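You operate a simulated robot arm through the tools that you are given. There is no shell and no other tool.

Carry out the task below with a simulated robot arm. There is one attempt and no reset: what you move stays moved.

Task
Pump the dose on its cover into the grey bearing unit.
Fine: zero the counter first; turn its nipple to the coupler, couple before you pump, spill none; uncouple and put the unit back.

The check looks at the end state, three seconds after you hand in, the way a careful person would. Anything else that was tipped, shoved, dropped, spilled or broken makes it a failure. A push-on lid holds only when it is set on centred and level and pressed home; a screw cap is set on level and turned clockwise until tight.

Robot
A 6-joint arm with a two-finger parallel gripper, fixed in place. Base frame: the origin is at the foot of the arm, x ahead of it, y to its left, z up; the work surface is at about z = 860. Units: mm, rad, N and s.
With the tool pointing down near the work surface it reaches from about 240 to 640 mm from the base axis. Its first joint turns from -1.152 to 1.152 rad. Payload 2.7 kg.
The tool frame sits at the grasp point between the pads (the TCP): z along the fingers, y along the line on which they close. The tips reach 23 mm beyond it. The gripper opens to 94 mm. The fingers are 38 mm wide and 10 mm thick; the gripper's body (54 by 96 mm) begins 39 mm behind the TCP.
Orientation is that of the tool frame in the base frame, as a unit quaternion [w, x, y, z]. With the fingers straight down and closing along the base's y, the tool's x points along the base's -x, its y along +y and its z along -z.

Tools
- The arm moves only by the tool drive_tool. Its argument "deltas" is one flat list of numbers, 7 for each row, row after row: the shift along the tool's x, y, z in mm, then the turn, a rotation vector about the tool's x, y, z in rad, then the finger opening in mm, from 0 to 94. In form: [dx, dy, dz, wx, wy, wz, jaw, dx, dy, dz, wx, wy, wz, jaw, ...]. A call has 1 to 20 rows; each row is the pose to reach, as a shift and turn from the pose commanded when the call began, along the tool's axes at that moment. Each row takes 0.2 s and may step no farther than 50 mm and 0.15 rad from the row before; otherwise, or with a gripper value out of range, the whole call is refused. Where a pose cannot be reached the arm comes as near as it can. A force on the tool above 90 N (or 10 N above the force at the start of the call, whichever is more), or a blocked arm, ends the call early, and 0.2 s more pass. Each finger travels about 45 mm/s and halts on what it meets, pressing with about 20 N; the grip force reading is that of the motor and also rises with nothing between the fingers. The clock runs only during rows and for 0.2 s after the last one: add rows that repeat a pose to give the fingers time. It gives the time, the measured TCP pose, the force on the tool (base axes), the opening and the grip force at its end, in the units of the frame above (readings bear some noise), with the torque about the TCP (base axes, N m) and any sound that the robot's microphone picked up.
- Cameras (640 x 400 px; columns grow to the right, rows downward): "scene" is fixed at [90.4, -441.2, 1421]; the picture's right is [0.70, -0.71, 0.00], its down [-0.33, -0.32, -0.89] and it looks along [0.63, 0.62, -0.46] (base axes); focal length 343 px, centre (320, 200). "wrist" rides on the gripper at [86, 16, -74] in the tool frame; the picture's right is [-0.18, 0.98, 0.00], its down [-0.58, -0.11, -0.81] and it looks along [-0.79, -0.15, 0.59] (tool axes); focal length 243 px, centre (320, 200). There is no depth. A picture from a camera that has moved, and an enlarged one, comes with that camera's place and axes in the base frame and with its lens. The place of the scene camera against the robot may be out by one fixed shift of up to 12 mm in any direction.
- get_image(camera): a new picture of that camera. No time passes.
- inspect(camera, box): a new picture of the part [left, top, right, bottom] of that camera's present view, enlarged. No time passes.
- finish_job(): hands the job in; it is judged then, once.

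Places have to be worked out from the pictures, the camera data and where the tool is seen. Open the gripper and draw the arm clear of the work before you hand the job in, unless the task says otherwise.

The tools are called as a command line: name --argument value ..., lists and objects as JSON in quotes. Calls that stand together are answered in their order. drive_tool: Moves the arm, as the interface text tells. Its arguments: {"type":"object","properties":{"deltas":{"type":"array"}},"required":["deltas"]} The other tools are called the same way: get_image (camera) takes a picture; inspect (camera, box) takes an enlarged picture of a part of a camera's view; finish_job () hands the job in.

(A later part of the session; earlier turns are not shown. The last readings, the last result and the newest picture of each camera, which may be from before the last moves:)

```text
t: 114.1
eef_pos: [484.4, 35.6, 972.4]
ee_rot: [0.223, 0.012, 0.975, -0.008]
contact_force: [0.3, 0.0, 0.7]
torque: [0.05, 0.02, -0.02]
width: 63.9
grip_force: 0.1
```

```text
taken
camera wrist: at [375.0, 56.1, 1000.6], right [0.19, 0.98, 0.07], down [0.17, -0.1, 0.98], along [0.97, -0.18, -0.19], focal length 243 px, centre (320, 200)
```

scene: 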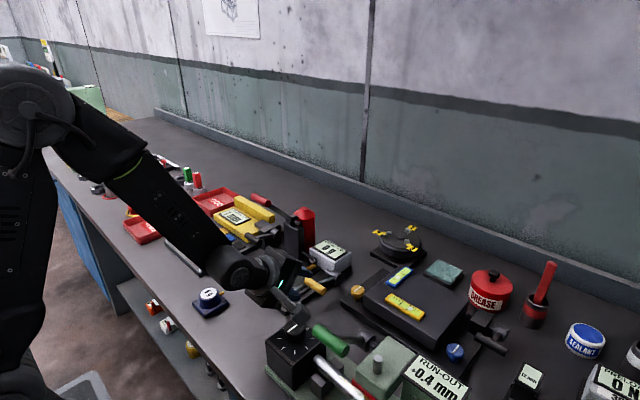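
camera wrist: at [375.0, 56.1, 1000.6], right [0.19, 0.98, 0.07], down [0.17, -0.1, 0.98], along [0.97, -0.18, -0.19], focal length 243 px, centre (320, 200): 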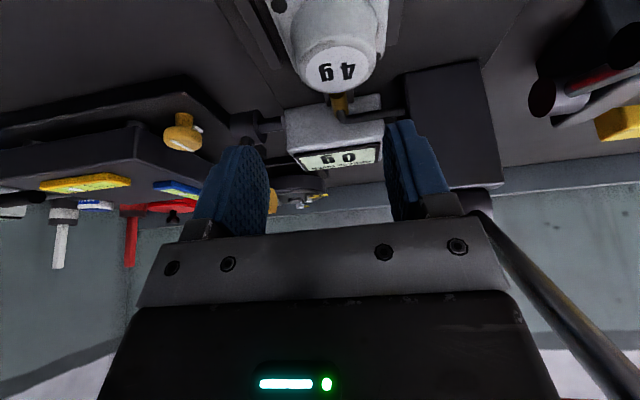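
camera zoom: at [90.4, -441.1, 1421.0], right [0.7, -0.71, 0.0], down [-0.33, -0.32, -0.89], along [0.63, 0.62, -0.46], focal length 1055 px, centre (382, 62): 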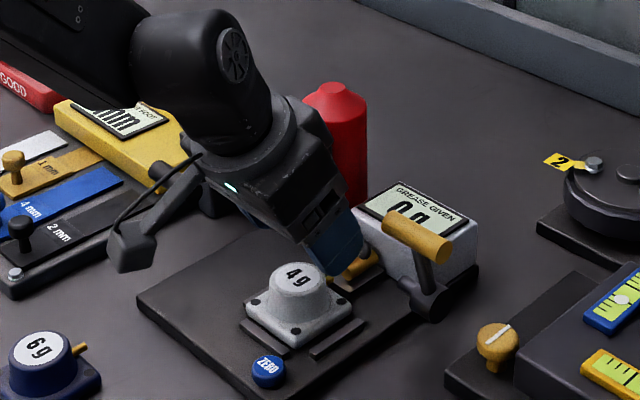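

Free again. The +y clearance to the red handle limits TCP y to about 45. That suffices: closing at y=45 will itself drag the unit to y=45. I descend with y≈44.5.

drive_tool --deltas '[6, 2, 12, 0, 0, 0, 64, 13, 4, 24, 0, 0, 0, 64, 20, 6, 36, 0, 0, 0, 64, 26.4, 8.8, 47, 0, 0, 0, 64, 26.4, 8.8, 47, 0, 0, 0, 64]'

inspect --camera "wrist" --box '[200, 0, 440, 240]'

inspect --camera "scene" --box '[240, 190, 360, 310]'

```text
t: 115.3
eef_pos: [479.7, 44.4, 916.9]
ee_rot: [0.222, 0.012, 0.975, -0.007]
contact_force: [0.5, -0.4, 0.9]
torque: [-0.04, 0.0, -0.02]
width: 64.0
grip_force: 0.1
```

```text
1.67 times, centred on (320, 120) of wrist
camera zoom: at [370.6, 63.8, 945.8], right [0.19, 0.98, 0.07], down [0.17, -0.1, 0.98], along [0.97, -0.18, -0.19], focal length 404 px, centre (320, 333)
```

zoom: 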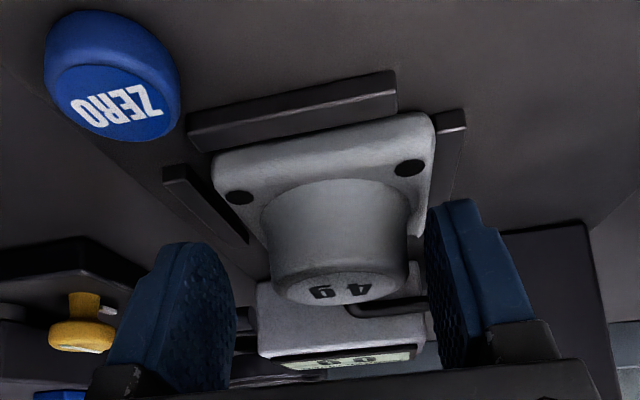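

```text
3.33 times, centred on (300, 250) of scene
camera zoom: at [90.4, -441.2, 1421.0], right [0.7, -0.71, 0.0], down [-0.33, -0.32, -0.89], along [0.63, 0.62, -0.46], focal length 1143 px, centre (387, 33)
```

zoom: 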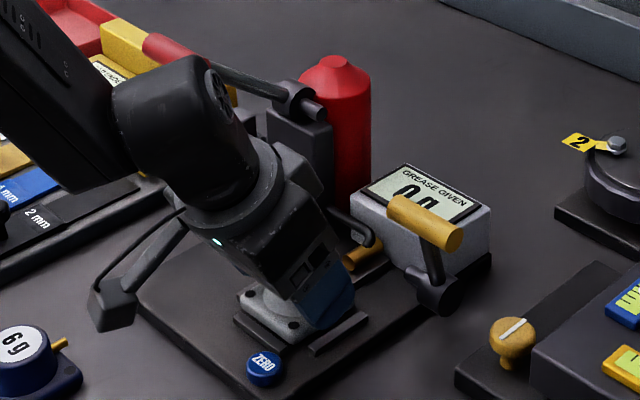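

The red lever seems to sit lower than before. I zoom in to check the lever, display and nozzle.

inspect --camera "scene" --box '[250, 180, 330, 240]'

inspect --camera "scene" --box '[300, 230, 360, 290]'

```text
6.67 times, centred on (290, 210) of scene
camera zoom: at [90.4, -441.2, 1421.0], right [0.7, -0.71, 0.0], down [-0.33, -0.32, -0.89], along [0.63, 0.62, -0.46], focal length 2286 px, centre (520, 133)
```

zoom: 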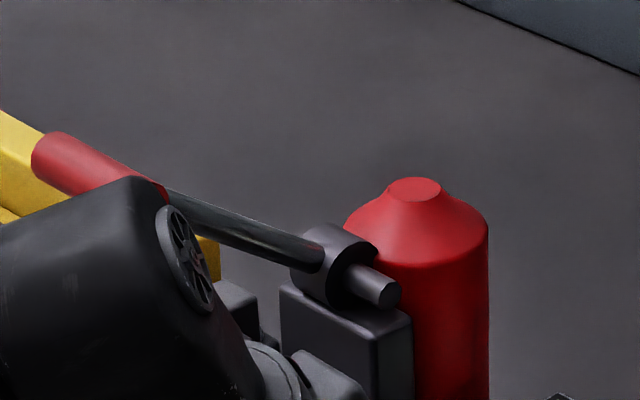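

```text
6.67 times, centred on (330, 260) of scene
camera zoom: at [90.4, -441.2, 1421.0], right [0.7, -0.71, 0.0], down [-0.33, -0.32, -0.89], along [0.63, 0.62, -0.46], focal length 2286 px, centre (253, -200)
```

zoom: 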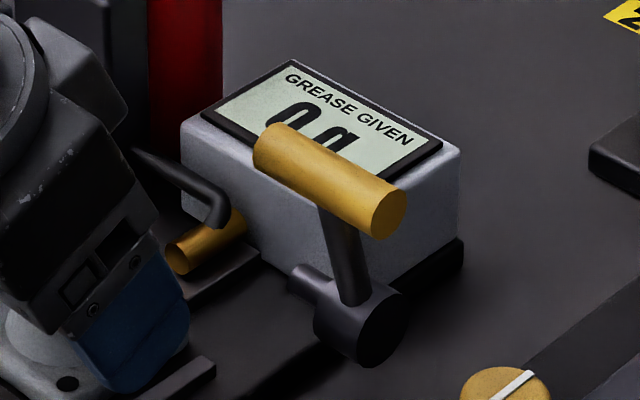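

The display still reads 0 and the nozzle is clean; the red lever was pushed down only about 6°. I carry on carefully: closing on the boss will centre the unit in y.

drive_tool --deltas '[0, 0, 0, 0, 0, 0, 56, 0, 0, 0, 0, 0, 0, 50, 0, 0, 0, 0, 0, 0, 44, 0, 0, 0, 0, 0, 0, 36, 0, 0, 0, 0, 0, 0, 30, 0, 0, 0, 0, 0, 0, 30]'

inspect --camera "wrist" --box '[200, 0, 440, 240]'

```text
t: 116.7
eef_pos: [478.6, 44.4, 917.7]
ee_rot: [0.222, 0.013, 0.975, -0.008]
contact_force: [0.4, 0.1, 1.1]
torque: [0.0, -0.02, 0.0]
width: 44.4
grip_force: 19.9
```

```text
1.67 times, centred on (320, 120) of wrist
camera zoom: at [370.7, 63.8, 946.1], right [0.19, 0.98, 0.07], down [0.17, -0.1, 0.98], along [0.97, -0.18, -0.19], focal length 404 px, centre (320, 333)
```

zoom: 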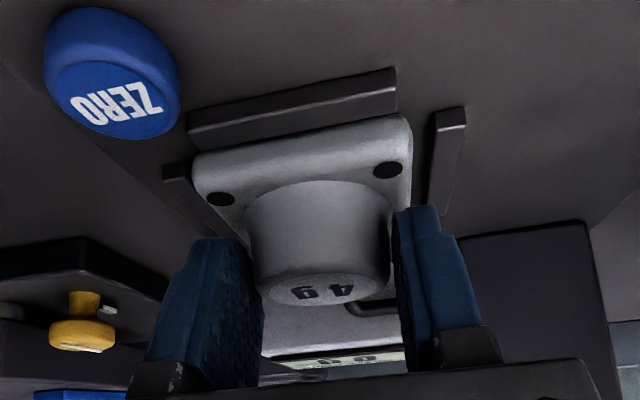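

Gripped and centred. I raise 1.5 mm, shift +5.5 mm in x, and set down.

drive_tool --deltas '[-0.65, 0, -1.35, 0, 0, 0, 30, -2.3, 0.2, -0.6, 0, 0, 0, 30, -4, 0.4, 0.2, 0, 0, 0, 30, -5.6, 0.6, 1.04, 0, 0, 0, 30, -5.6, 0.6, 1.04, 0, 0, 0, 30, -5.2, 0.6, 1.85, 0, 0, 0, 30, -4.8, 0.6, 2.7, 0, 0, 0, 30, -4.8, 0.6, 2.7, 0, 0, 0, 30]'

inspect --camera "wrist" --box '[200, 0, 440, 240]'

inspect --camera "scene" --box '[260, 230, 360, 310]'

```text
t: 118.5
eef_pos: [485.8, 44.0, 918.7]
ee_rot: [0.222, 0.012, 0.975, -0.008]
contact_force: [-0.9, -0.3, -0.8]
torque: [-0.01, 0.04, -0.03]
width: 44.6
grip_force: 19.7
```

```text
1.67 times, centred on (320, 120) of wrist
camera zoom: at [375.7, 64.4, 946.4], right [0.19, 0.98, 0.07], down [0.17, -0.1, 0.98], along [0.97, -0.18, -0.19], focal length 404 px, centre (320, 333)
```

zoom: 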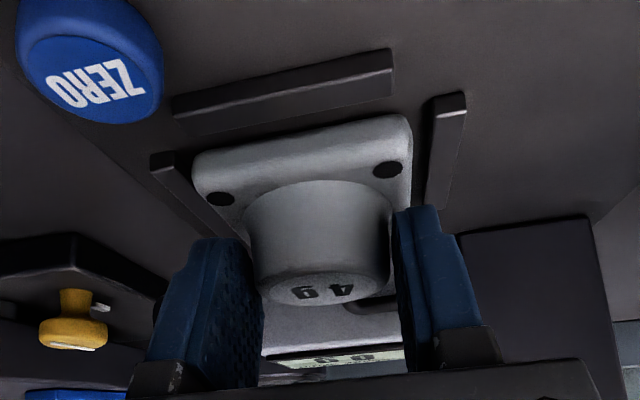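

```text
5.00 times, centred on (310, 270) of scene
camera zoom: at [90.5, -441.1, 1421.0], right [0.7, -0.71, 0.0], down [-0.33, -0.32, -0.89], along [0.63, 0.62, -0.46], focal length 1715 px, centre (370, -150)
```

zoom: 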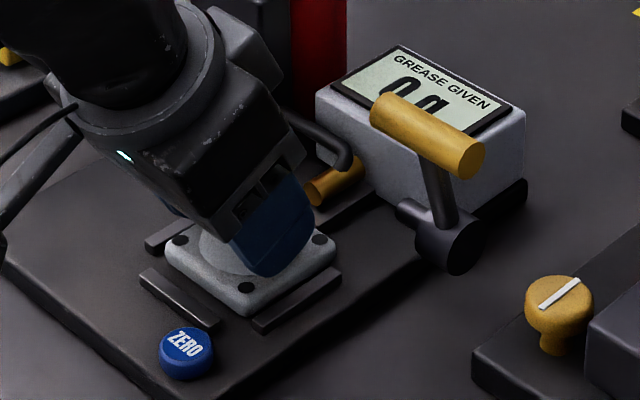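

Set down. I open, rise, and drift to −y to keep away from the red handle.

drive_tool --deltas '[0, 0, 0, 0, 0, 0, 50, 0, 0, 0, 0, 0, 0, 56, 0, 0, 0, 0, 0, 0, 62, -4.4, 0, -9, 0, 0, 0, 62, -13, -2, -27, 0, 0, 0, 62, -20, -10, -41, 0, 0, 0, 62, -26, -18, -54, 0, 0, 0, 62, -26, -18, -54, 0, 0, 0, 62]'

drive_tool --deltas '[-1, -2, -25, 0, 0.05, 0, 62, -2, -4, -50, 0, 0.15, 0, 62, -3, -6, -75, 0, 0.28, 0, 62, -4, -8, -105, 0, 0.42, 0, 62, -4, -8, -135, 0, 0.54, 0, 62, -4, -8, -150, 0, 0.65, 0, 62, -4, -8, -150, 0, 0.65, 0, 62]'

get_image --camera "wrist"

inspect --camera "scene" --box '[240, 180, 360, 310]'

```text
t: 120.3
eef_pos: [484.9, 28.0, 977.1]
ee_rot: [0.222, 0.012, 0.975, -0.007]
contact_force: [0.3, -0.1, -0.1]
torque: [0.0, 0.02, -0.01]
width: 61.8
grip_force: 0.0
```

```text
t: 121.9
eef_pos: [421.8, 22.0, 1114.8]
ee_rot: [-0.101, 0.015, 0.995, -0.003]
contact_force: [-0.3, -0.2, -0.2]
torque: [-0.03, 0.01, -0.03]
width: 61.8
grip_force: 0.1
```

```text
taken
camera wrist: at [354.0, 42.3, 1204.5], right [0.21, 0.98, -0.05], down [0.73, -0.12, 0.67], along [0.65, -0.17, -0.74], focal length 243 px, centre (320, 200)
```

wrist: 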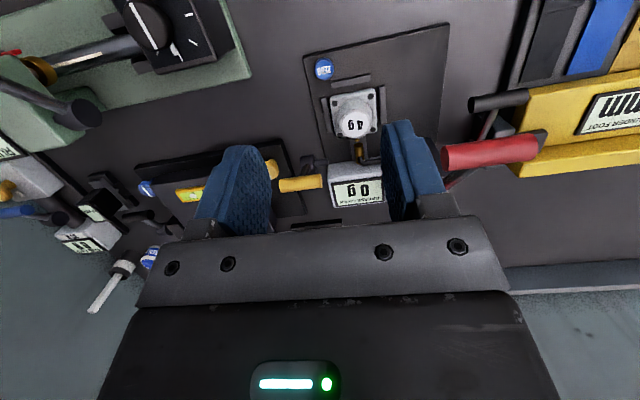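

```text
3.08 times, centred on (300, 245) of scene
camera zoom: at [90.4, -441.2, 1421.0], right [0.7, -0.71, 0.0], down [-0.33, -0.32, -0.89], along [0.63, 0.62, -0.46], focal length 1055 px, centre (382, 62)
```

zoom: 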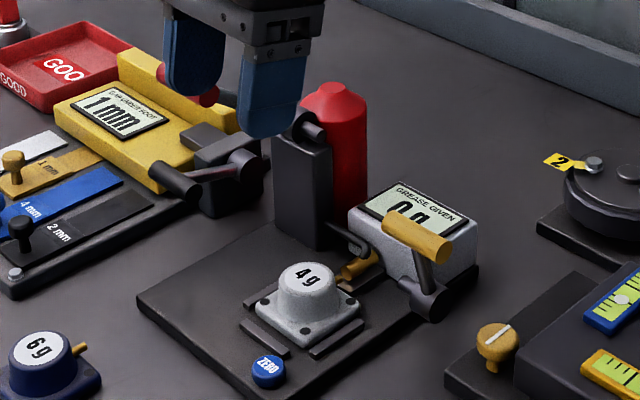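

The red lever stays about 7° lower; the display is still 0. I check the unit's alignment and look for any spilled grease.

inspect --camera "wrist" --box '[310, 60, 400, 170]'

inspect --camera "scene" --box '[295, 250, 335, 285]'

```text
3.64 times, centred on (355, 115) of wrist
camera zoom: at [354.0, 42.3, 1204.5], right [0.21, 0.98, -0.05], down [0.73, -0.12, 0.67], along [0.65, -0.17, -0.74], focal length 882 px, centre (193, 509)
```

zoom: 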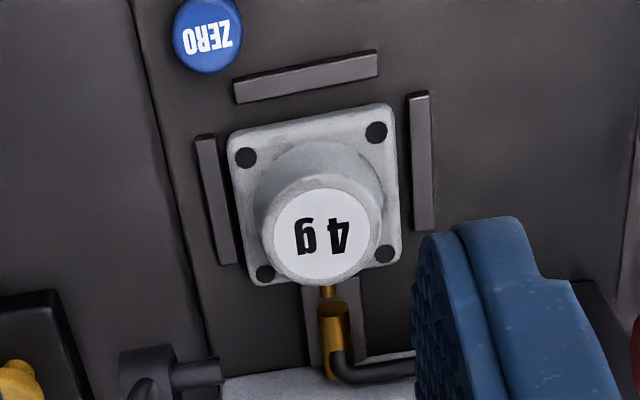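

```text
11.43 times, centred on (315, 268) of scene
camera zoom: at [90.4, -441.2, 1421.0], right [0.7, -0.71, 0.0], down [-0.33, -0.32, -0.89], along [0.63, 0.62, -0.46], focal length 3919 px, centre (377, -571)
```

zoom: 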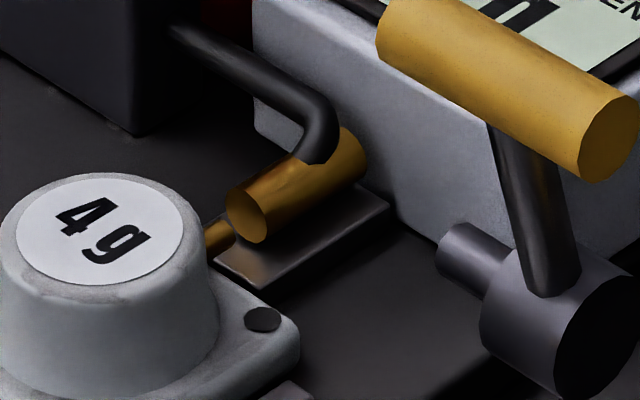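

The nipple and nozzle are aligned and the x position is now right for contact. I go back to close the coupling lever, gripping its outer end.

drive_tool --deltas '[0, -8, 0, 0, -0.1, 0, 50, 0, -16, 0, 0, -0.2, 0, 46, 0, -16, 0, 0, -0.2, 0, 46]'

drive_tool --deltas '[-10, -6, 0, 0, 0, -0.148, 46, -20, -12, 0, 0, 0, -0.296, 46, -30, -18, 0, 0, 0, -0.444, 46, -40, -24, 0, 0, 0, -0.592, 46, -50, -30, 0, 0, 0, -0.74, 46, -60, -36, 0, 0, 0, -0.888, 46, -70, -42, 0, 0, 0, -1.036, 46, -80, -48, 0, 0, 0, -1.184, 46, -90, -54, 0, 0, 0, -1.332, 46, -100, -58, 0, 0, 0, -1.48, 46, -111, -61, 0, 0, 0, -1.6, 46, -111, -61, 0, 0, 0, -1.6, 46]'

get_image --camera "wrist"

```text
t: 122.7
eef_pos: [421.5, 6.0, 1114.0]
ee_rot: [0.0, 0.014, 1.0, -0.006]
contact_force: [-0.3, 0.3, -0.2]
torque: [-0.01, 0.0, 0.04]
width: 45.8
grip_force: 0.0
```

```text
t: 125.3
eef_pos: [532.6, -56.9, 1114.4]
ee_rot: [0.004, 0.708, -0.706, 0.002]
contact_force: [0.7, 0.6, 0.9]
torque: [-0.01, -0.01, 0.02]
width: 46.1
grip_force: 0.1
```

```text
taken
camera wrist: at [516.6, -143.2, 1189.8], right [-0.98, 0.18, 0.0], down [0.11, 0.59, 0.8], along [0.15, 0.79, -0.6], focal length 243 px, centre (320, 200)
```

wrist: 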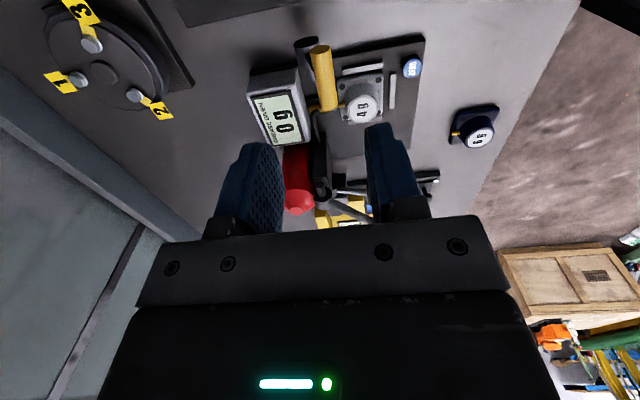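

I descend onto the outer end of the handle at z≈969 and close.

drive_tool --deltas '[0, 0, 40, 0, 0, 0, 46, 0, 0, 85, 0, 0, 0, 46, 0, 0, 125, 0, 0, 0, 46, 0, 0, 145, 0, 0, 0, 46, 0, 0, 145, 0, 0, 0, 46]'

drive_tool --deltas '[0, 0, 0, 0, 0, 0, 34, 0, 0, 0, 0, 0, 0, 24, 0, 0, 0, 0, 0, 0, 16, 0, 0, 0, 0, 0, 0, 8, 0, 0, 0, 0, 0, 0, 8]'

get_image --camera "wrist"

```text
t: 126.5
eef_pos: [531.4, -59.0, 970.5]
ee_rot: [0.004, 0.707, -0.707, 0.003]
contact_force: [0.3, 0.3, 0.0]
torque: [-0.03, 0.01, -0.05]
width: 46.1
grip_force: 0.0
```

```text
t: 127.7
eef_pos: [531.0, -60.4, 970.6]
ee_rot: [0.005, 0.708, -0.706, 0.003]
contact_force: [0.2, 0.4, -1.5]
torque: [-0.08, -0.01, -0.09]
width: 17.8
grip_force: 44.9
```

```text
taken
camera wrist: at [516.2, -144.7, 1045.5], right [-0.98, 0.18, 0.0], down [0.11, 0.59, 0.8], along [0.15, 0.79, -0.6], focal length 243 px, centre (320, 200)
```

wrist: 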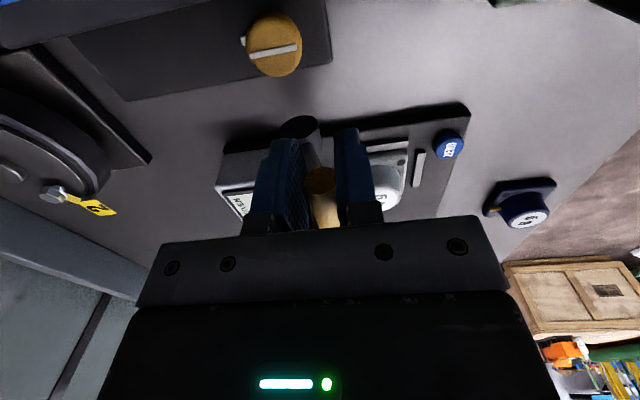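

Gripped on the outer end. I follow the arc down to close the coupling.

drive_tool --deltas '[0, 5, 1.6, 0, 0, 0, 8, 0, 10.6, 3.9, 0, 0, 0, 8, 0, 20.7, 8.6, 0, 0, 0, 8, 0, 30, 15.1, 0, 0, 0, 8, 0, 37.9, 23, 0, 0, 0, 8, 0, 37.9, 23, 0, 0, 0, 8]'

drive_tool --deltas '[0, 3.2, 4.5, 0, 0, 0, 8, 0, 6.5, 9.2, 0, 0, 0, 8, 0, 11.2, 19.4, 0, 0, 0, 8, 0, 12.8, 24, 0, 0, 0, 8, 0, 13.7, 28.1, 0, 0, 0, 8, 0, 13.7, 28.1, 0, 0, 0, 8]'

inspect --camera "scene" --box '[270, 225, 370, 305]'

```text
t: 129.1
eef_pos: [494.6, -58.9, 947.0]
ee_rot: [-0.004, -0.707, 0.708, -0.004]
contact_force: [12.7, -7.2, -4.8]
torque: [-0.25, -0.32, -0.38]
width: 17.8
grip_force: 45.0
```

```text
t: 130.5
eef_pos: [482.8, -59.7, 923.2]
ee_rot: [0.0, 0.708, -0.707, 0.008]
contact_force: [2.0, 1.7, 34.2]
torque: [0.32, -0.01, -0.23]
width: 18.0
grip_force: 44.9
```

```text
5.00 times, centred on (320, 265) of scene
camera zoom: at [89.9, -441.1, 1421.1], right [0.7, -0.71, 0.0], down [-0.33, -0.32, -0.89], along [0.63, 0.62, -0.46], focal length 1715 px, centre (320, -125)
```

zoom: 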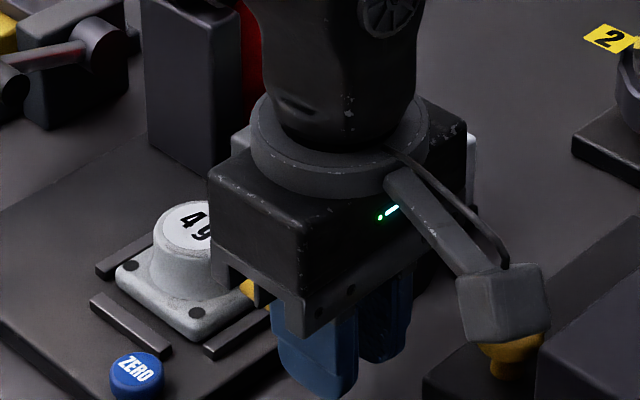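

Nearly closed (z 923, 34 N). I push down a few more mm to the end stop.

drive_tool --deltas '[0, 0.5, 3, 0, 0, 0, 8, 0, 1, 6, 0, 0, 0, 8, 0, 1, 9, 0, 0, 0, 8, 0, 1, 9, 0, 0, 0, 8]'

```text
t: 131.5
eef_pos: [481.6, -59.9, 915.3]
ee_rot: [-0.001, 0.708, -0.706, 0.008]
contact_force: [10.3, 2.0, 38.1]
torque: [0.38, 0.01, -0.16]
width: 17.6
grip_force: 44.2
```

The lever is at its end stop (z 915). I unload, release and rise for a view.

drive_tool --deltas '[0, -0.5, -6, 0, 0, 0, 8, 0, -0.5, -6, 0, 0, 0, 24, 0, -0.5, -6, 0, 0, 0, 40, 0, -0.5, -6, 0, 0, 0, 46, 0, -0.5, -45, 0, 0, 0, 46, 0, -0.5, -85, 0, 0, 0, 46, 0, -0.5, -130, 0, 0, 0, 46, 0, 30, -175, 0, 0, 0, 46, 0, 60, -195, 0, 0, 0, 46, 0, 60, -195, 0, 0, 0, 46]'

get_image --camera "wrist"

inspect --camera "scene" --box '[302, 255, 332, 280]'

```text
refused: row 8 steps farther than a row can; nothing moved
```

```text
taken
camera wrist: at [466.1, -144.5, 990.0], right [-0.98, 0.18, -0.02], down [0.1, 0.59, 0.8], along [0.16, 0.79, -0.6], focal length 243 px, centre (320, 200)
```

wrist: 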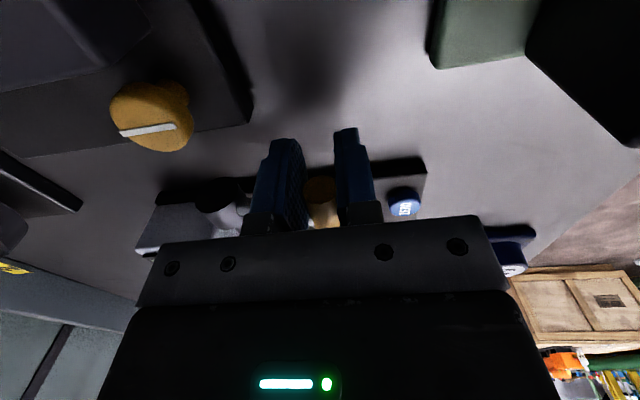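

```text
16.00 times, centred on (317, 268) of scene
camera zoom: at [90.1, -441.0, 1421.1], right [0.7, -0.71, 0.0], down [-0.33, -0.32, -0.89], along [0.63, 0.62, -0.46], focal length 5487 px, centre (368, -880)
```

zoom: 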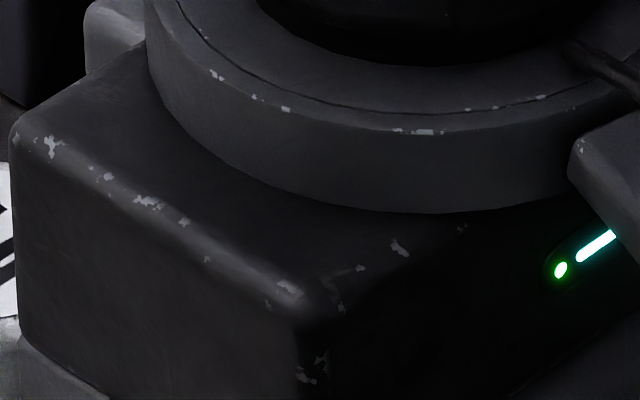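

One row stepped too far, so I re-issue with smaller steps.

drive_tool --deltas '[0, -0.5, -6, 0, 0, 0, 8, 0, -0.5, -6, 0, 0, 0, 24, 0, -0.5, -6, 0, 0, 0, 40, 0, -0.5, -6, 0, 0, 0, 46, 0, -0.5, -45, 0, 0, 0, 46, 0, -0.5, -85, 0, 0, 0, 46, 0, -0.5, -130, 0, 0, 0, 46, 0, 25, -165, 0, 0, 0, 46, 0, 55, -195, 0, 0, 0, 46, 0, 55, -195, 0, 0, 0, 46]'

get_image --camera "wrist"

inspect --camera "scene" --box '[302, 255, 332, 280]'

```text
t: 133.7
eef_pos: [422.0, -59.7, 1106.2]
ee_rot: [0.004, 0.708, -0.706, 0.003]
contact_force: [0.5, -0.2, 0.1]
torque: [0.0, 0.01, 0.0]
width: 46.1
grip_force: 0.1
```

```text
taken
camera wrist: at [406.7, -145.3, 1181.3], right [-0.98, 0.18, 0.0], down [0.11, 0.59, 0.8], along [0.15, 0.79, -0.6], focal length 243 px, centre (320, 200)
```

wrist: 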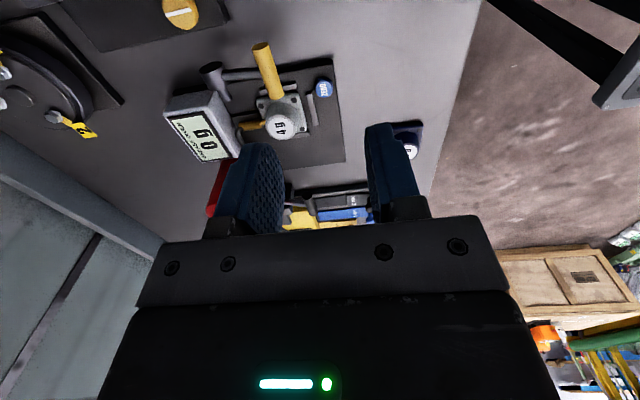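

```text
16.00 times, centred on (317, 268) of scene
camera zoom: at [90.4, -441.2, 1421.0], right [0.7, -0.71, 0.0], down [-0.33, -0.32, -0.89], along [0.63, 0.62, -0.46], focal length 5487 px, centre (368, -880)
```

zoom: 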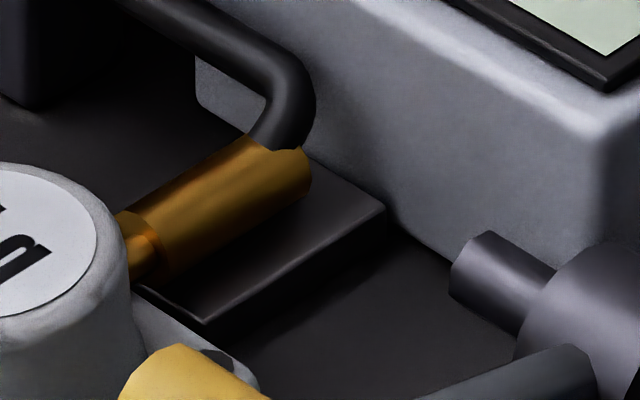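

inspect --camera "wrist" --box '[235, 100, 285, 145]'

inspect --camera "wrist" --box '[150, 30, 350, 180]'

```text
8.89 times, centred on (260, 122) of wrist
camera zoom: at [406.7, -145.3, 1181.3], right [-0.98, 0.18, 0.0], down [0.11, 0.59, 0.8], along [0.15, 0.79, -0.6], focal length 2157 px, centre (853, 889)
```

zoom: 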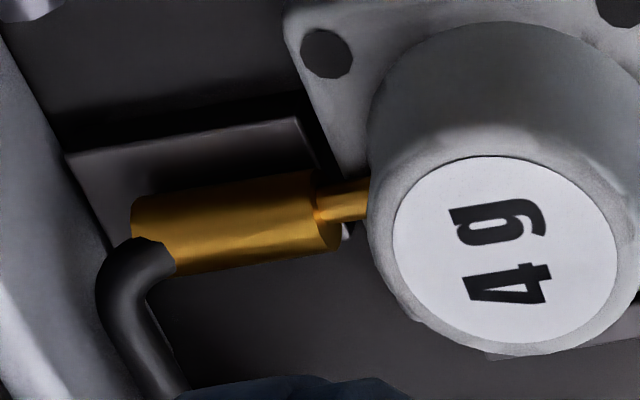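

```text
2.67 times, centred on (250, 105) of wrist
camera zoom: at [406.7, -145.3, 1181.3], right [-0.98, 0.18, 0.0], down [0.11, 0.59, 0.8], along [0.15, 0.79, -0.6], focal length 647 px, centre (507, 453)
```

zoom: 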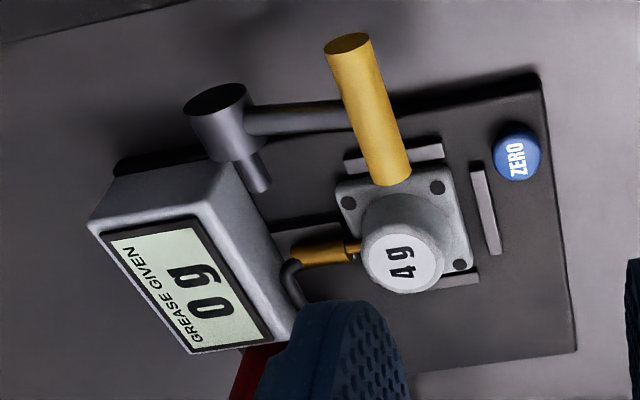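

The nipple is now inside the nozzle, so it is coupled, and the display reads 0. Next is the red pump lever. I move above its handle's inner end.

drive_tool --deltas '[0, -5, -34, 0, 0, 0, 46, -40, -15, -36, 0, 0, 0, 46, -80, -25, -36, 0, 0, 0, 46, -120, -35, -36, 0, 0, 0, 46, -155, -40, -36, 0, 0, 0, 46, -155, -40, -36, 0, 0, 0, 46]'

get_image --camera "wrist"

inspect --camera "scene" --box '[220, 150, 360, 270]'

```text
t: 135.1
eef_pos: [463.1, 99.1, 1139.4]
ee_rot: [0.004, 0.707, -0.707, 0.003]
contact_force: [0.8, 0.8, 0.6]
torque: [0.04, 0.01, 0.0]
width: 45.9
grip_force: 0.1
```

```text
taken
camera wrist: at [447.5, 12.3, 1213.5], right [-0.98, 0.18, 0.0], down [0.11, 0.59, 0.8], along [0.15, 0.79, -0.6], focal length 243 px, centre (320, 200)
```

wrist: 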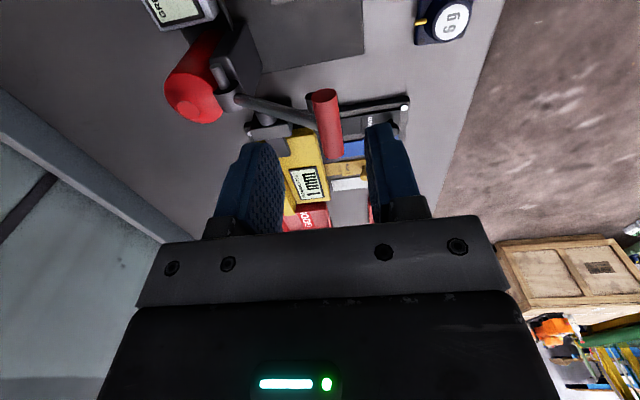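

```text
3.33 times, centred on (290, 210) of scene
camera zoom: at [90.4, -441.1, 1421.0], right [0.7, -0.71, 0.0], down [-0.33, -0.32, -0.89], along [0.63, 0.62, -0.46], focal length 1143 px, centre (420, 167)
```

zoom: 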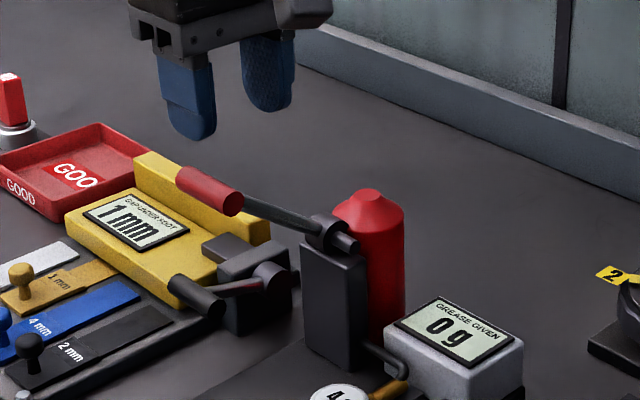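

Red handle centre is (464,128,1057). I lower the fingers around its inner end (y≈99) and close.

drive_tool --deltas '[-0.5, -1, 30, 0, 0, 0, 46, -0.5, -1, 60, 0, 0, 0, 46, -0.5, -1, 82, 0, 0, 0, 46, -0.5, -1, 82, 0, 0, 0, 46]'

get_image --camera "wrist"

inspect --camera "scene" --box '[220, 150, 360, 270]'

```text
t: 136.1
eef_pos: [464.3, 96.5, 1056.0]
ee_rot: [0.004, 0.708, -0.706, 0.003]
contact_force: [0.1, 0.1, 0.1]
torque: [-0.01, 0.02, 0.02]
width: 45.8
grip_force: 0.1
```

```text
taken
camera wrist: at [448.1, 11.0, 1131.1], right [-0.98, 0.18, 0.0], down [0.11, 0.59, 0.8], along [0.15, 0.79, -0.6], focal length 243 px, centre (320, 200)
```

wrist: 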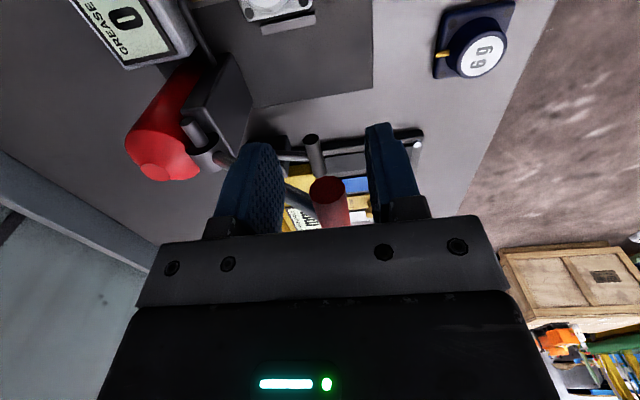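

```text
3.33 times, centred on (290, 210) of scene
camera zoom: at [90.4, -441.2, 1421.0], right [0.7, -0.71, 0.0], down [-0.33, -0.32, -0.89], along [0.63, 0.62, -0.46], focal length 1143 px, centre (420, 167)
```

zoom: 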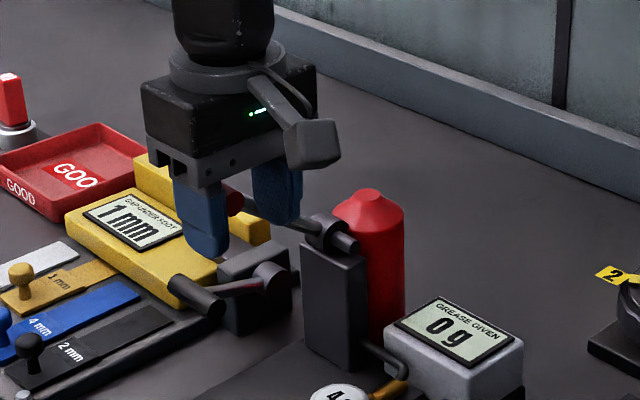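

The handle end is centred between the fingers. I shift 2 mm in +y and close.

drive_tool --deltas '[-2.5, 0, 0, 0, 0, 0, 40, -2.5, 0, 0, 0, 0, 0, 28, -2.5, 0, 0, 0, 0, 0, 18, -2.5, 0, 0, 0, 0, 0, 8, -2.5, 0, 0, 0, 0, 0, 8]'

```text
t: 137.3
eef_pos: [462.0, 99.1, 1057.8]
ee_rot: [0.005, 0.708, -0.706, 0.004]
contact_force: [-21.9, -0.3, 12.0]
torque: [-0.1, 0.19, 0.15]
width: 17.5
grip_force: 44.5
```

Gripped. I lift the lever back to its top rest first (about 8° up along the arc).

drive_tool --deltas '[0, -3, -4, 0, 0, 0, 8, 0, -6, -8, 0, 0, 0, 8, 0, -10, -12.5, 0, 0, 0, 8, 0, -10, -12.5, 0, 0, 0, 8]'

inspect --camera "scene" --box '[220, 150, 360, 270]'

```text
t: 138.3
eef_pos: [472.9, 99.4, 1069.0]
ee_rot: [0.007, 0.708, -0.706, 0.001]
contact_force: [-26.8, -0.3, 8.5]
torque: [0.43, -0.05, 0.29]
width: 17.3
grip_force: 45.4
```

```text
3.33 times, centred on (290, 210) of scene
camera zoom: at [89.4, -441.2, 1421.1], right [0.7, -0.71, 0.0], down [-0.33, -0.32, -0.89], along [0.63, 0.62, -0.46], focal length 1143 px, centre (420, 167)
```

zoom: 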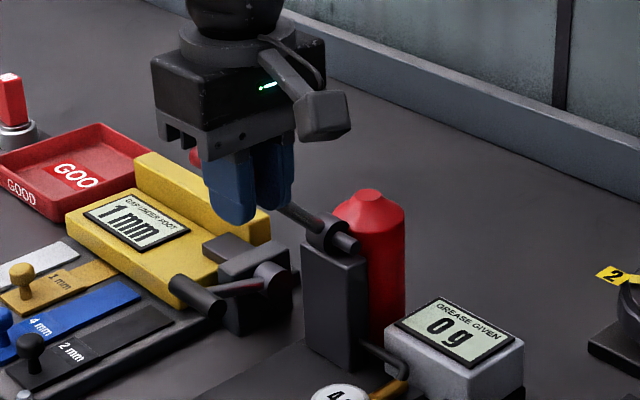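

I nudge slightly outward and up to confirm the top stop.

drive_tool --deltas '[0, 2.5, -3, 0, 0, 0, 8, 0, 2, -5, 0, 0, 0, 8, 0, 2, -5, 0, 0, 0, 8]'

```text
t: 139.1
eef_pos: [473.1, 99.5, 1069.7]
ee_rot: [0.007, 0.707, -0.707, 0.002]
contact_force: [11.3, 0.9, -36.3]
torque: [-0.38, 0.05, -0.12]
width: 17.4
grip_force: 44.9
```

That is the top stop, near (473,1070). Now I stroke down along the arc, checking force and display.

drive_tool --deltas '[0, 4, 10, 0, 0, 0, 8, 0, 9.4, 17.1, 0, 0, 0, 8, 0, 13.5, 23.4, 0, 0, 0, 8, 0, 17.7, 29.8, 0, 0, 0, 8, 0, 21.2, 36.6, 0, 0, 0, 8, 0, 24.5, 43.4, 0, 0, 0, 8, 0, 24.5, 43.4, 0, 0, 0, 8]'

inspect --camera "scene" --box '[220, 150, 380, 290]'

```text
t: 140.7
eef_pos: [447.3, 100.1, 1030.8]
ee_rot: [0.005, 0.708, -0.706, 0.003]
contact_force: [-17.2, -12.5, 9.1]
torque: [0.31, -0.19, 0.22]
width: 17.5
grip_force: 44.3
```

```text
2.86 times, centred on (300, 220) of scene
camera zoom: at [89.7, -441.6, 1420.9], right [0.7, -0.71, 0.0], down [-0.33, -0.32, -0.89], along [0.63, 0.62, -0.46], focal length 980 px, centre (377, 143)
```

zoom: 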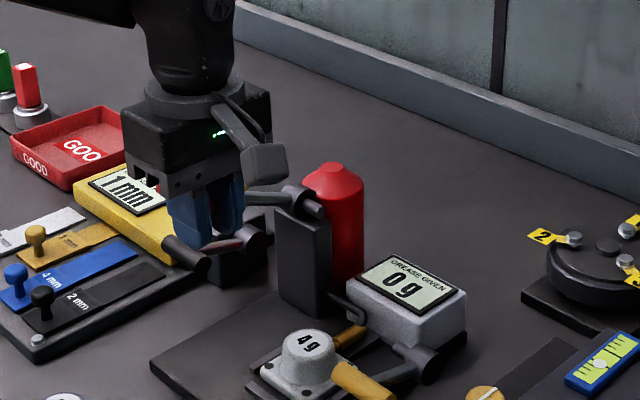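

The lever follows well at about 23°, and the display is still 0. I continue down.

drive_tool --deltas '[0, 2.7, 7, 0, 0, 0, 8, 0, 5.1, 14.3, 0, 0, 0, 8, 0, 6.9, 21.6, 0, 0, 0, 8, 0, 8.4, 29.1, 0, 0, 0, 8, 0, 9.2, 36.7, 0, 0, 0, 8, 0, 9.8, 44.3, 0, 0, 0, 8, 0, 9.8, 44.3, 0, 0, 0, 8]'

inspect --camera "scene" --box '[220, 150, 380, 290]'

```text
t: 142.3
eef_pos: [436.8, 100.0, 987.2]
ee_rot: [0.003, 0.708, -0.706, 0.003]
contact_force: [-15.4, 4.0, 2.6]
torque: [-0.15, -0.24, 0.13]
width: 17.4
grip_force: 44.7
```

```text
2.86 times, centred on (300, 220) of scene
camera zoom: at [90.0, -441.0, 1421.1], right [0.7, -0.71, 0.0], down [-0.33, -0.32, -0.89], along [0.63, 0.62, -0.46], focal length 980 px, centre (377, 143)
```

zoom: 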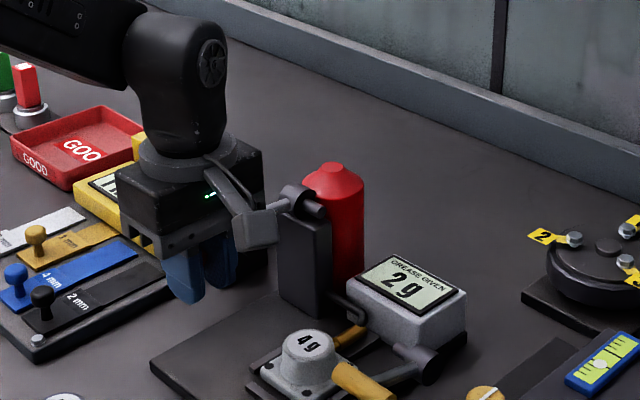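

One stroke gave 2 g, so two strokes make 4 g. I check the coupling for leakage and then raise the lever back to the top.

inspect --camera "scene" --box '[290, 240, 350, 290]'

drive_tool --deltas '[0, -0.5, -7.5, 0, 0, 0, 8, 0, -1.4, -15.2, 0, 0, 0, 8, 0, -2.8, -22.6, 0, 0, 0, 8, 0, -4.7, -30, 0, 0, 0, 8, 0, -7, -37.2, 0, 0, 0, 8, 0, -9.8, -44.3, 0, 0, 0, 8, 0, -13, -51.2, 0, 0, 0, 8, 0, -16.6, -57.9, 0, 0, 0, 8, 0, -20.6, -64.4, 0, 0, 0, 8, 0, -24.9, -70.6, 0, 0, 0, 8, 0, -30, -76.8, 0, 0, 0, 8, 0, -34.8, -82, 0, 0, 0, 8, 0, -34.8, -84, 0, 0, 0, 8, 0, -34.8, -84, 0, 0, 0, 8]'

inspect --camera "scene" --box '[220, 150, 380, 290]'

```text
8.00 times, centred on (320, 265) of scene
camera zoom: at [90.0, -441.0, 1421.1], right [0.7, -0.71, 0.0], down [-0.33, -0.32, -0.89], along [0.63, 0.62, -0.46], focal length 2743 px, centre (320, -320)
```

zoom: 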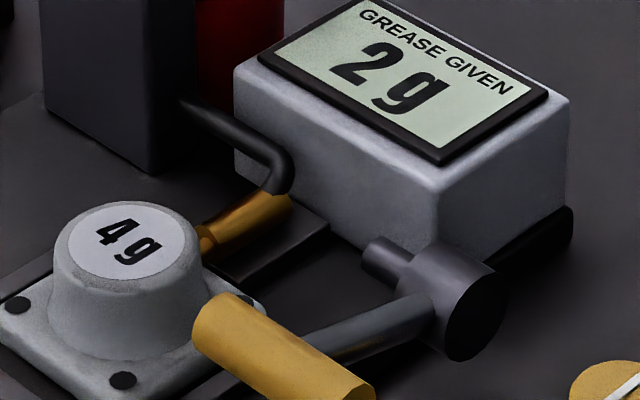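

```text
t: 145.3
eef_pos: [473.1, 98.2, 1069.7]
ee_rot: [-0.005, -0.707, 0.707, -0.003]
contact_force: [-7.3, -1.6, -9.4]
torque: [0.55, -0.07, 0.13]
width: 17.4
grip_force: 44.4
```

```text
2.86 times, centred on (300, 220) of scene
camera zoom: at [90.3, -441.2, 1421.0], right [0.7, -0.71, 0.0], down [-0.33, -0.32, -0.89], along [0.63, 0.62, -0.46], focal length 980 px, centre (377, 143)
```

zoom: 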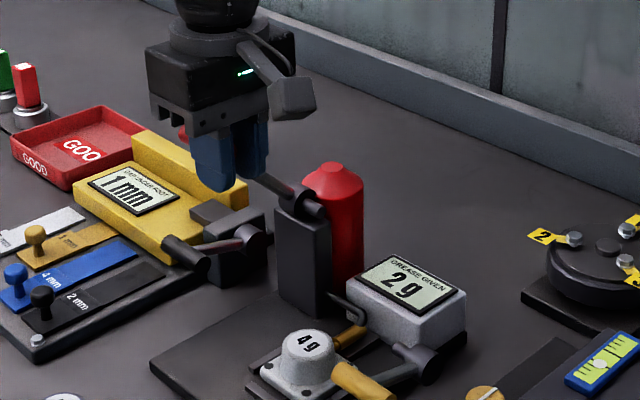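

No leak, and the lever is at the top with the display at 2 g. Second stroke down.

drive_tool --deltas '[0, 4.5, 6.5, 0, 0, 0, 8, 0, 9.9, 13.4, 0, 0, 0, 8, 0, 14, 19.7, 0, 0, 0, 8, 0, 18.2, 26.1, 0, 0, 0, 8, 0, 21.6, 32.9, 0, 0, 0, 8, 0, 25, 39.7, 0, 0, 0, 8, 0, 27.7, 46.8, 0, 0, 0, 8, 0, 30.1, 54, 0, 0, 0, 8, 0, 31.9, 61.4, 0, 0, 0, 8, 0, 33.4, 68.8, 0, 0, 0, 8, 0, 34.2, 76.4, 0, 0, 0, 8, 0, 34.8, 84, 0, 0, 0, 8, 0, 34.8, 84, 0, 0, 0, 8]'

inspect --camera "scene" --box '[220, 150, 380, 290]'

```text
t: 148.1
eef_pos: [436.5, 99.8, 987.8]
ee_rot: [0.006, 0.707, -0.707, 0.002]
contact_force: [-11.2, 0.1, 3.3]
torque: [0.4, -0.24, 0.07]
width: 17.5
grip_force: 45.3
```

```text
2.86 times, centred on (300, 220) of scene
camera zoom: at [90.0, -441.2, 1421.0], right [0.7, -0.71, 0.0], down [-0.33, -0.32, -0.89], along [0.63, 0.62, -0.46], focal length 980 px, centre (377, 143)
```

zoom: 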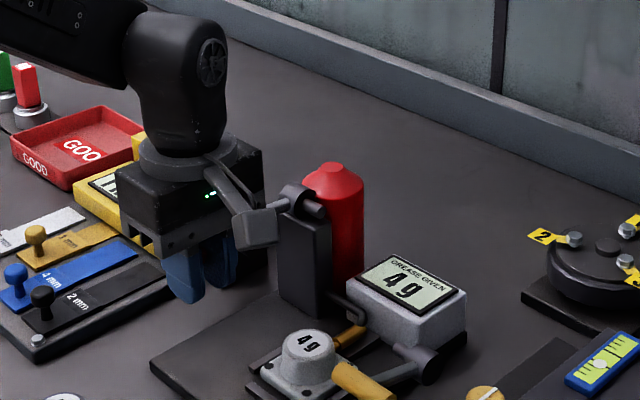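

The display reads 4 g, exactly the dose. I leave the red lever down for now, which frees the space above the nest, and release it. Then I go back to the yellow lever to uncouple.

drive_tool --deltas '[0, 0, -1, 0, 0, 0, 24, 0, 0, -1, 0, 0, 0, 40, 0, 0, -1, 0, 0, 0, 46, 0, 0, -40, 0, 0, 0, 46, 0, 0, -80, 0, 0, 0, 46, 0, 0, -120, 0, 0, 0, 46, 0, 0, -120, 0, 0, 0, 46]'

inspect --camera "scene" --box '[220, 150, 380, 290]'

drive_tool --deltas '[40, -11, 0, 0, 0, 0, 46, 80, -22, 0, 0, 0, 0, 46, 120, -35, 0, 0, 0, 0, 46, 158, -48, 0, 0, 0, 0, 46, 158, -48, 0, 0, 0, 0, 46]'

get_image --camera "wrist"

```text
t: 149.7
eef_pos: [439.5, 102.7, 1107.1]
ee_rot: [0.004, 0.708, -0.706, 0.004]
contact_force: [-0.4, 0.1, 0.0]
torque: [0.02, 0.03, 0.0]
width: 46.0
grip_force: 0.1
```

```text
2.86 times, centred on (300, 220) of scene
camera zoom: at [90.4, -441.2, 1421.0], right [0.7, -0.71, 0.0], down [-0.33, -0.32, -0.89], along [0.63, 0.62, -0.46], focal length 980 px, centre (377, 143)
```

zoom: 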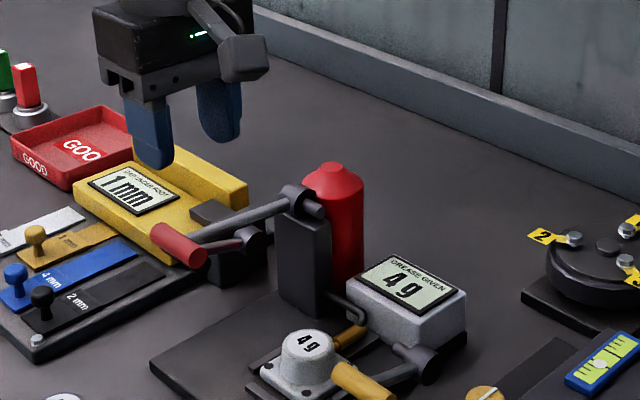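

```text
t: 150.9
eef_pos: [485.3, -57.4, 1108.6]
ee_rot: [0.004, 0.708, -0.706, 0.003]
contact_force: [-0.1, 1.3, -0.3]
torque: [0.02, -0.02, -0.03]
width: 46.0
grip_force: 0.1
```

```text
taken
camera wrist: at [469.8, -143.6, 1183.4], right [-0.98, 0.18, 0.0], down [0.11, 0.59, 0.8], along [0.15, 0.79, -0.6], focal length 243 px, centre (320, 200)
```

wrist: 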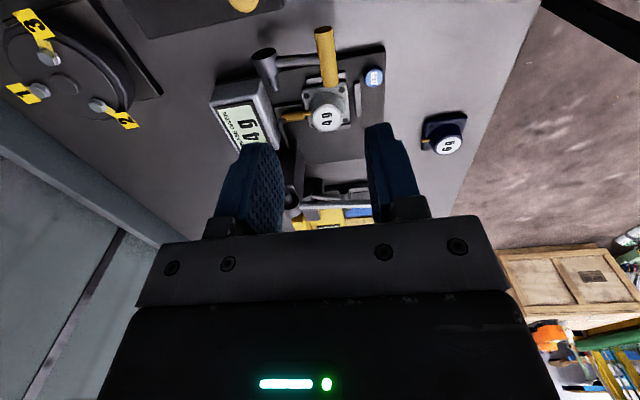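

The red lever holds its position. I descend to the outer end of the yellow handle and grip it.

drive_tool --deltas '[0, 0.5, 48, 0, 0, 0, 46, 0, 1, 96, 0, 0, 0, 46, 0, 1, 144, 0, 0, 0, 46, 0, 1, 180, 0, 0, 0, 46, 0, 1, 192, 0, 0, 0, 46, 0, 1, 192, 0, 0, 0, 46]'

drive_tool --deltas '[0, 0, 0, 0, 0, 0, 34, 0, 0, 0, 0, 0, 0, 24, 0, 0, 0, 0, 0, 0, 16, 0, 0, 0, 0, 0, 0, 8, 0, 0, 0, 0, 0, 0, 8]'

get_image --camera "wrist"

```text
t: 152.3
eef_pos: [483.6, -57.7, 917.7]
ee_rot: [0.005, 0.708, -0.706, 0.003]
contact_force: [0.1, -0.2, -0.6]
torque: [0.0, 0.0, 0.01]
width: 45.9
grip_force: 0.0
```

```text
t: 153.5
eef_pos: [482.2, -57.2, 917.1]
ee_rot: [0.005, 0.708, -0.707, 0.002]
contact_force: [-21.0, 0.2, 6.3]
torque: [0.02, 0.03, 0.19]
width: 17.7
grip_force: 45.3
```

```text
taken
camera wrist: at [467.6, -143.4, 992.7], right [-0.98, 0.18, 0.0], down [0.11, 0.59, 0.8], along [0.14, 0.79, -0.6], focal length 243 px, centre (320, 200)
```

wrist: 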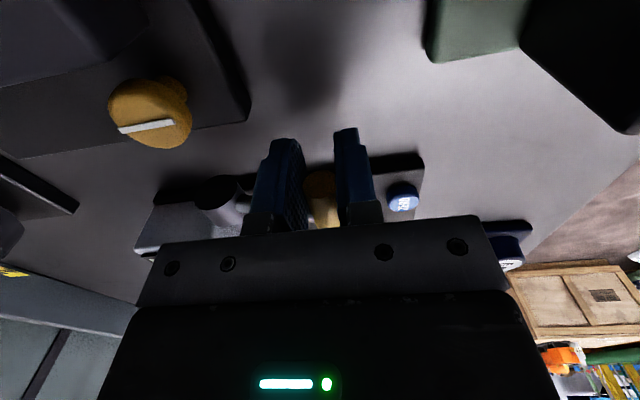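

Gripped. I lift the lever along the arc to uncouple.

drive_tool --deltas '[0, 1, -4, 0, 0, 0, 8, 0, 0, -9.5, 0, 0, 0, 8, 0, -1, -15, 0, 0, 0, 8, 0, -6.6, -24.7, 0, 0, 0, 8, 0, -10, -29, 0, 0, 0, 8, 0, -13.7, -33.3, 0, 0, 0, 8, 0, -22.3, -40.4, 0, 0, 0, 8, 0, -32, -46, 0, 0, 0, 8, 0, -42.4, -49.8, 0, 0, 0, 8, 0, -47.5, -51.5, 0, 0, 0, 8, 0, -47.5, -51.5, 0, 0, 0, 8]'

inspect --camera "scene" --box '[270, 205, 370, 305]'

```text
t: 155.9
eef_pos: [532.4, -60.6, 969.1]
ee_rot: [0.005, 0.707, -0.707, 0.004]
contact_force: [-11.9, -6.5, 6.2]
torque: [-0.19, 0.07, 0.12]
width: 17.4
grip_force: 45.2
```

```text
4.00 times, centred on (320, 255) of scene
camera zoom: at [90.0, -441.3, 1421.0], right [0.7, -0.71, 0.0], down [-0.33, -0.32, -0.89], along [0.63, 0.62, -0.46], focal length 1372 px, centre (320, -20)
```

zoom: 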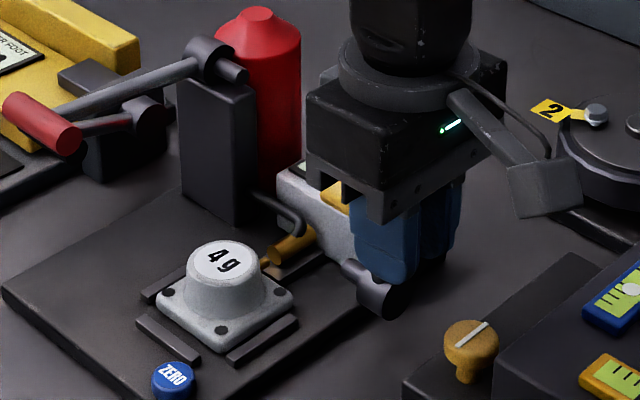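

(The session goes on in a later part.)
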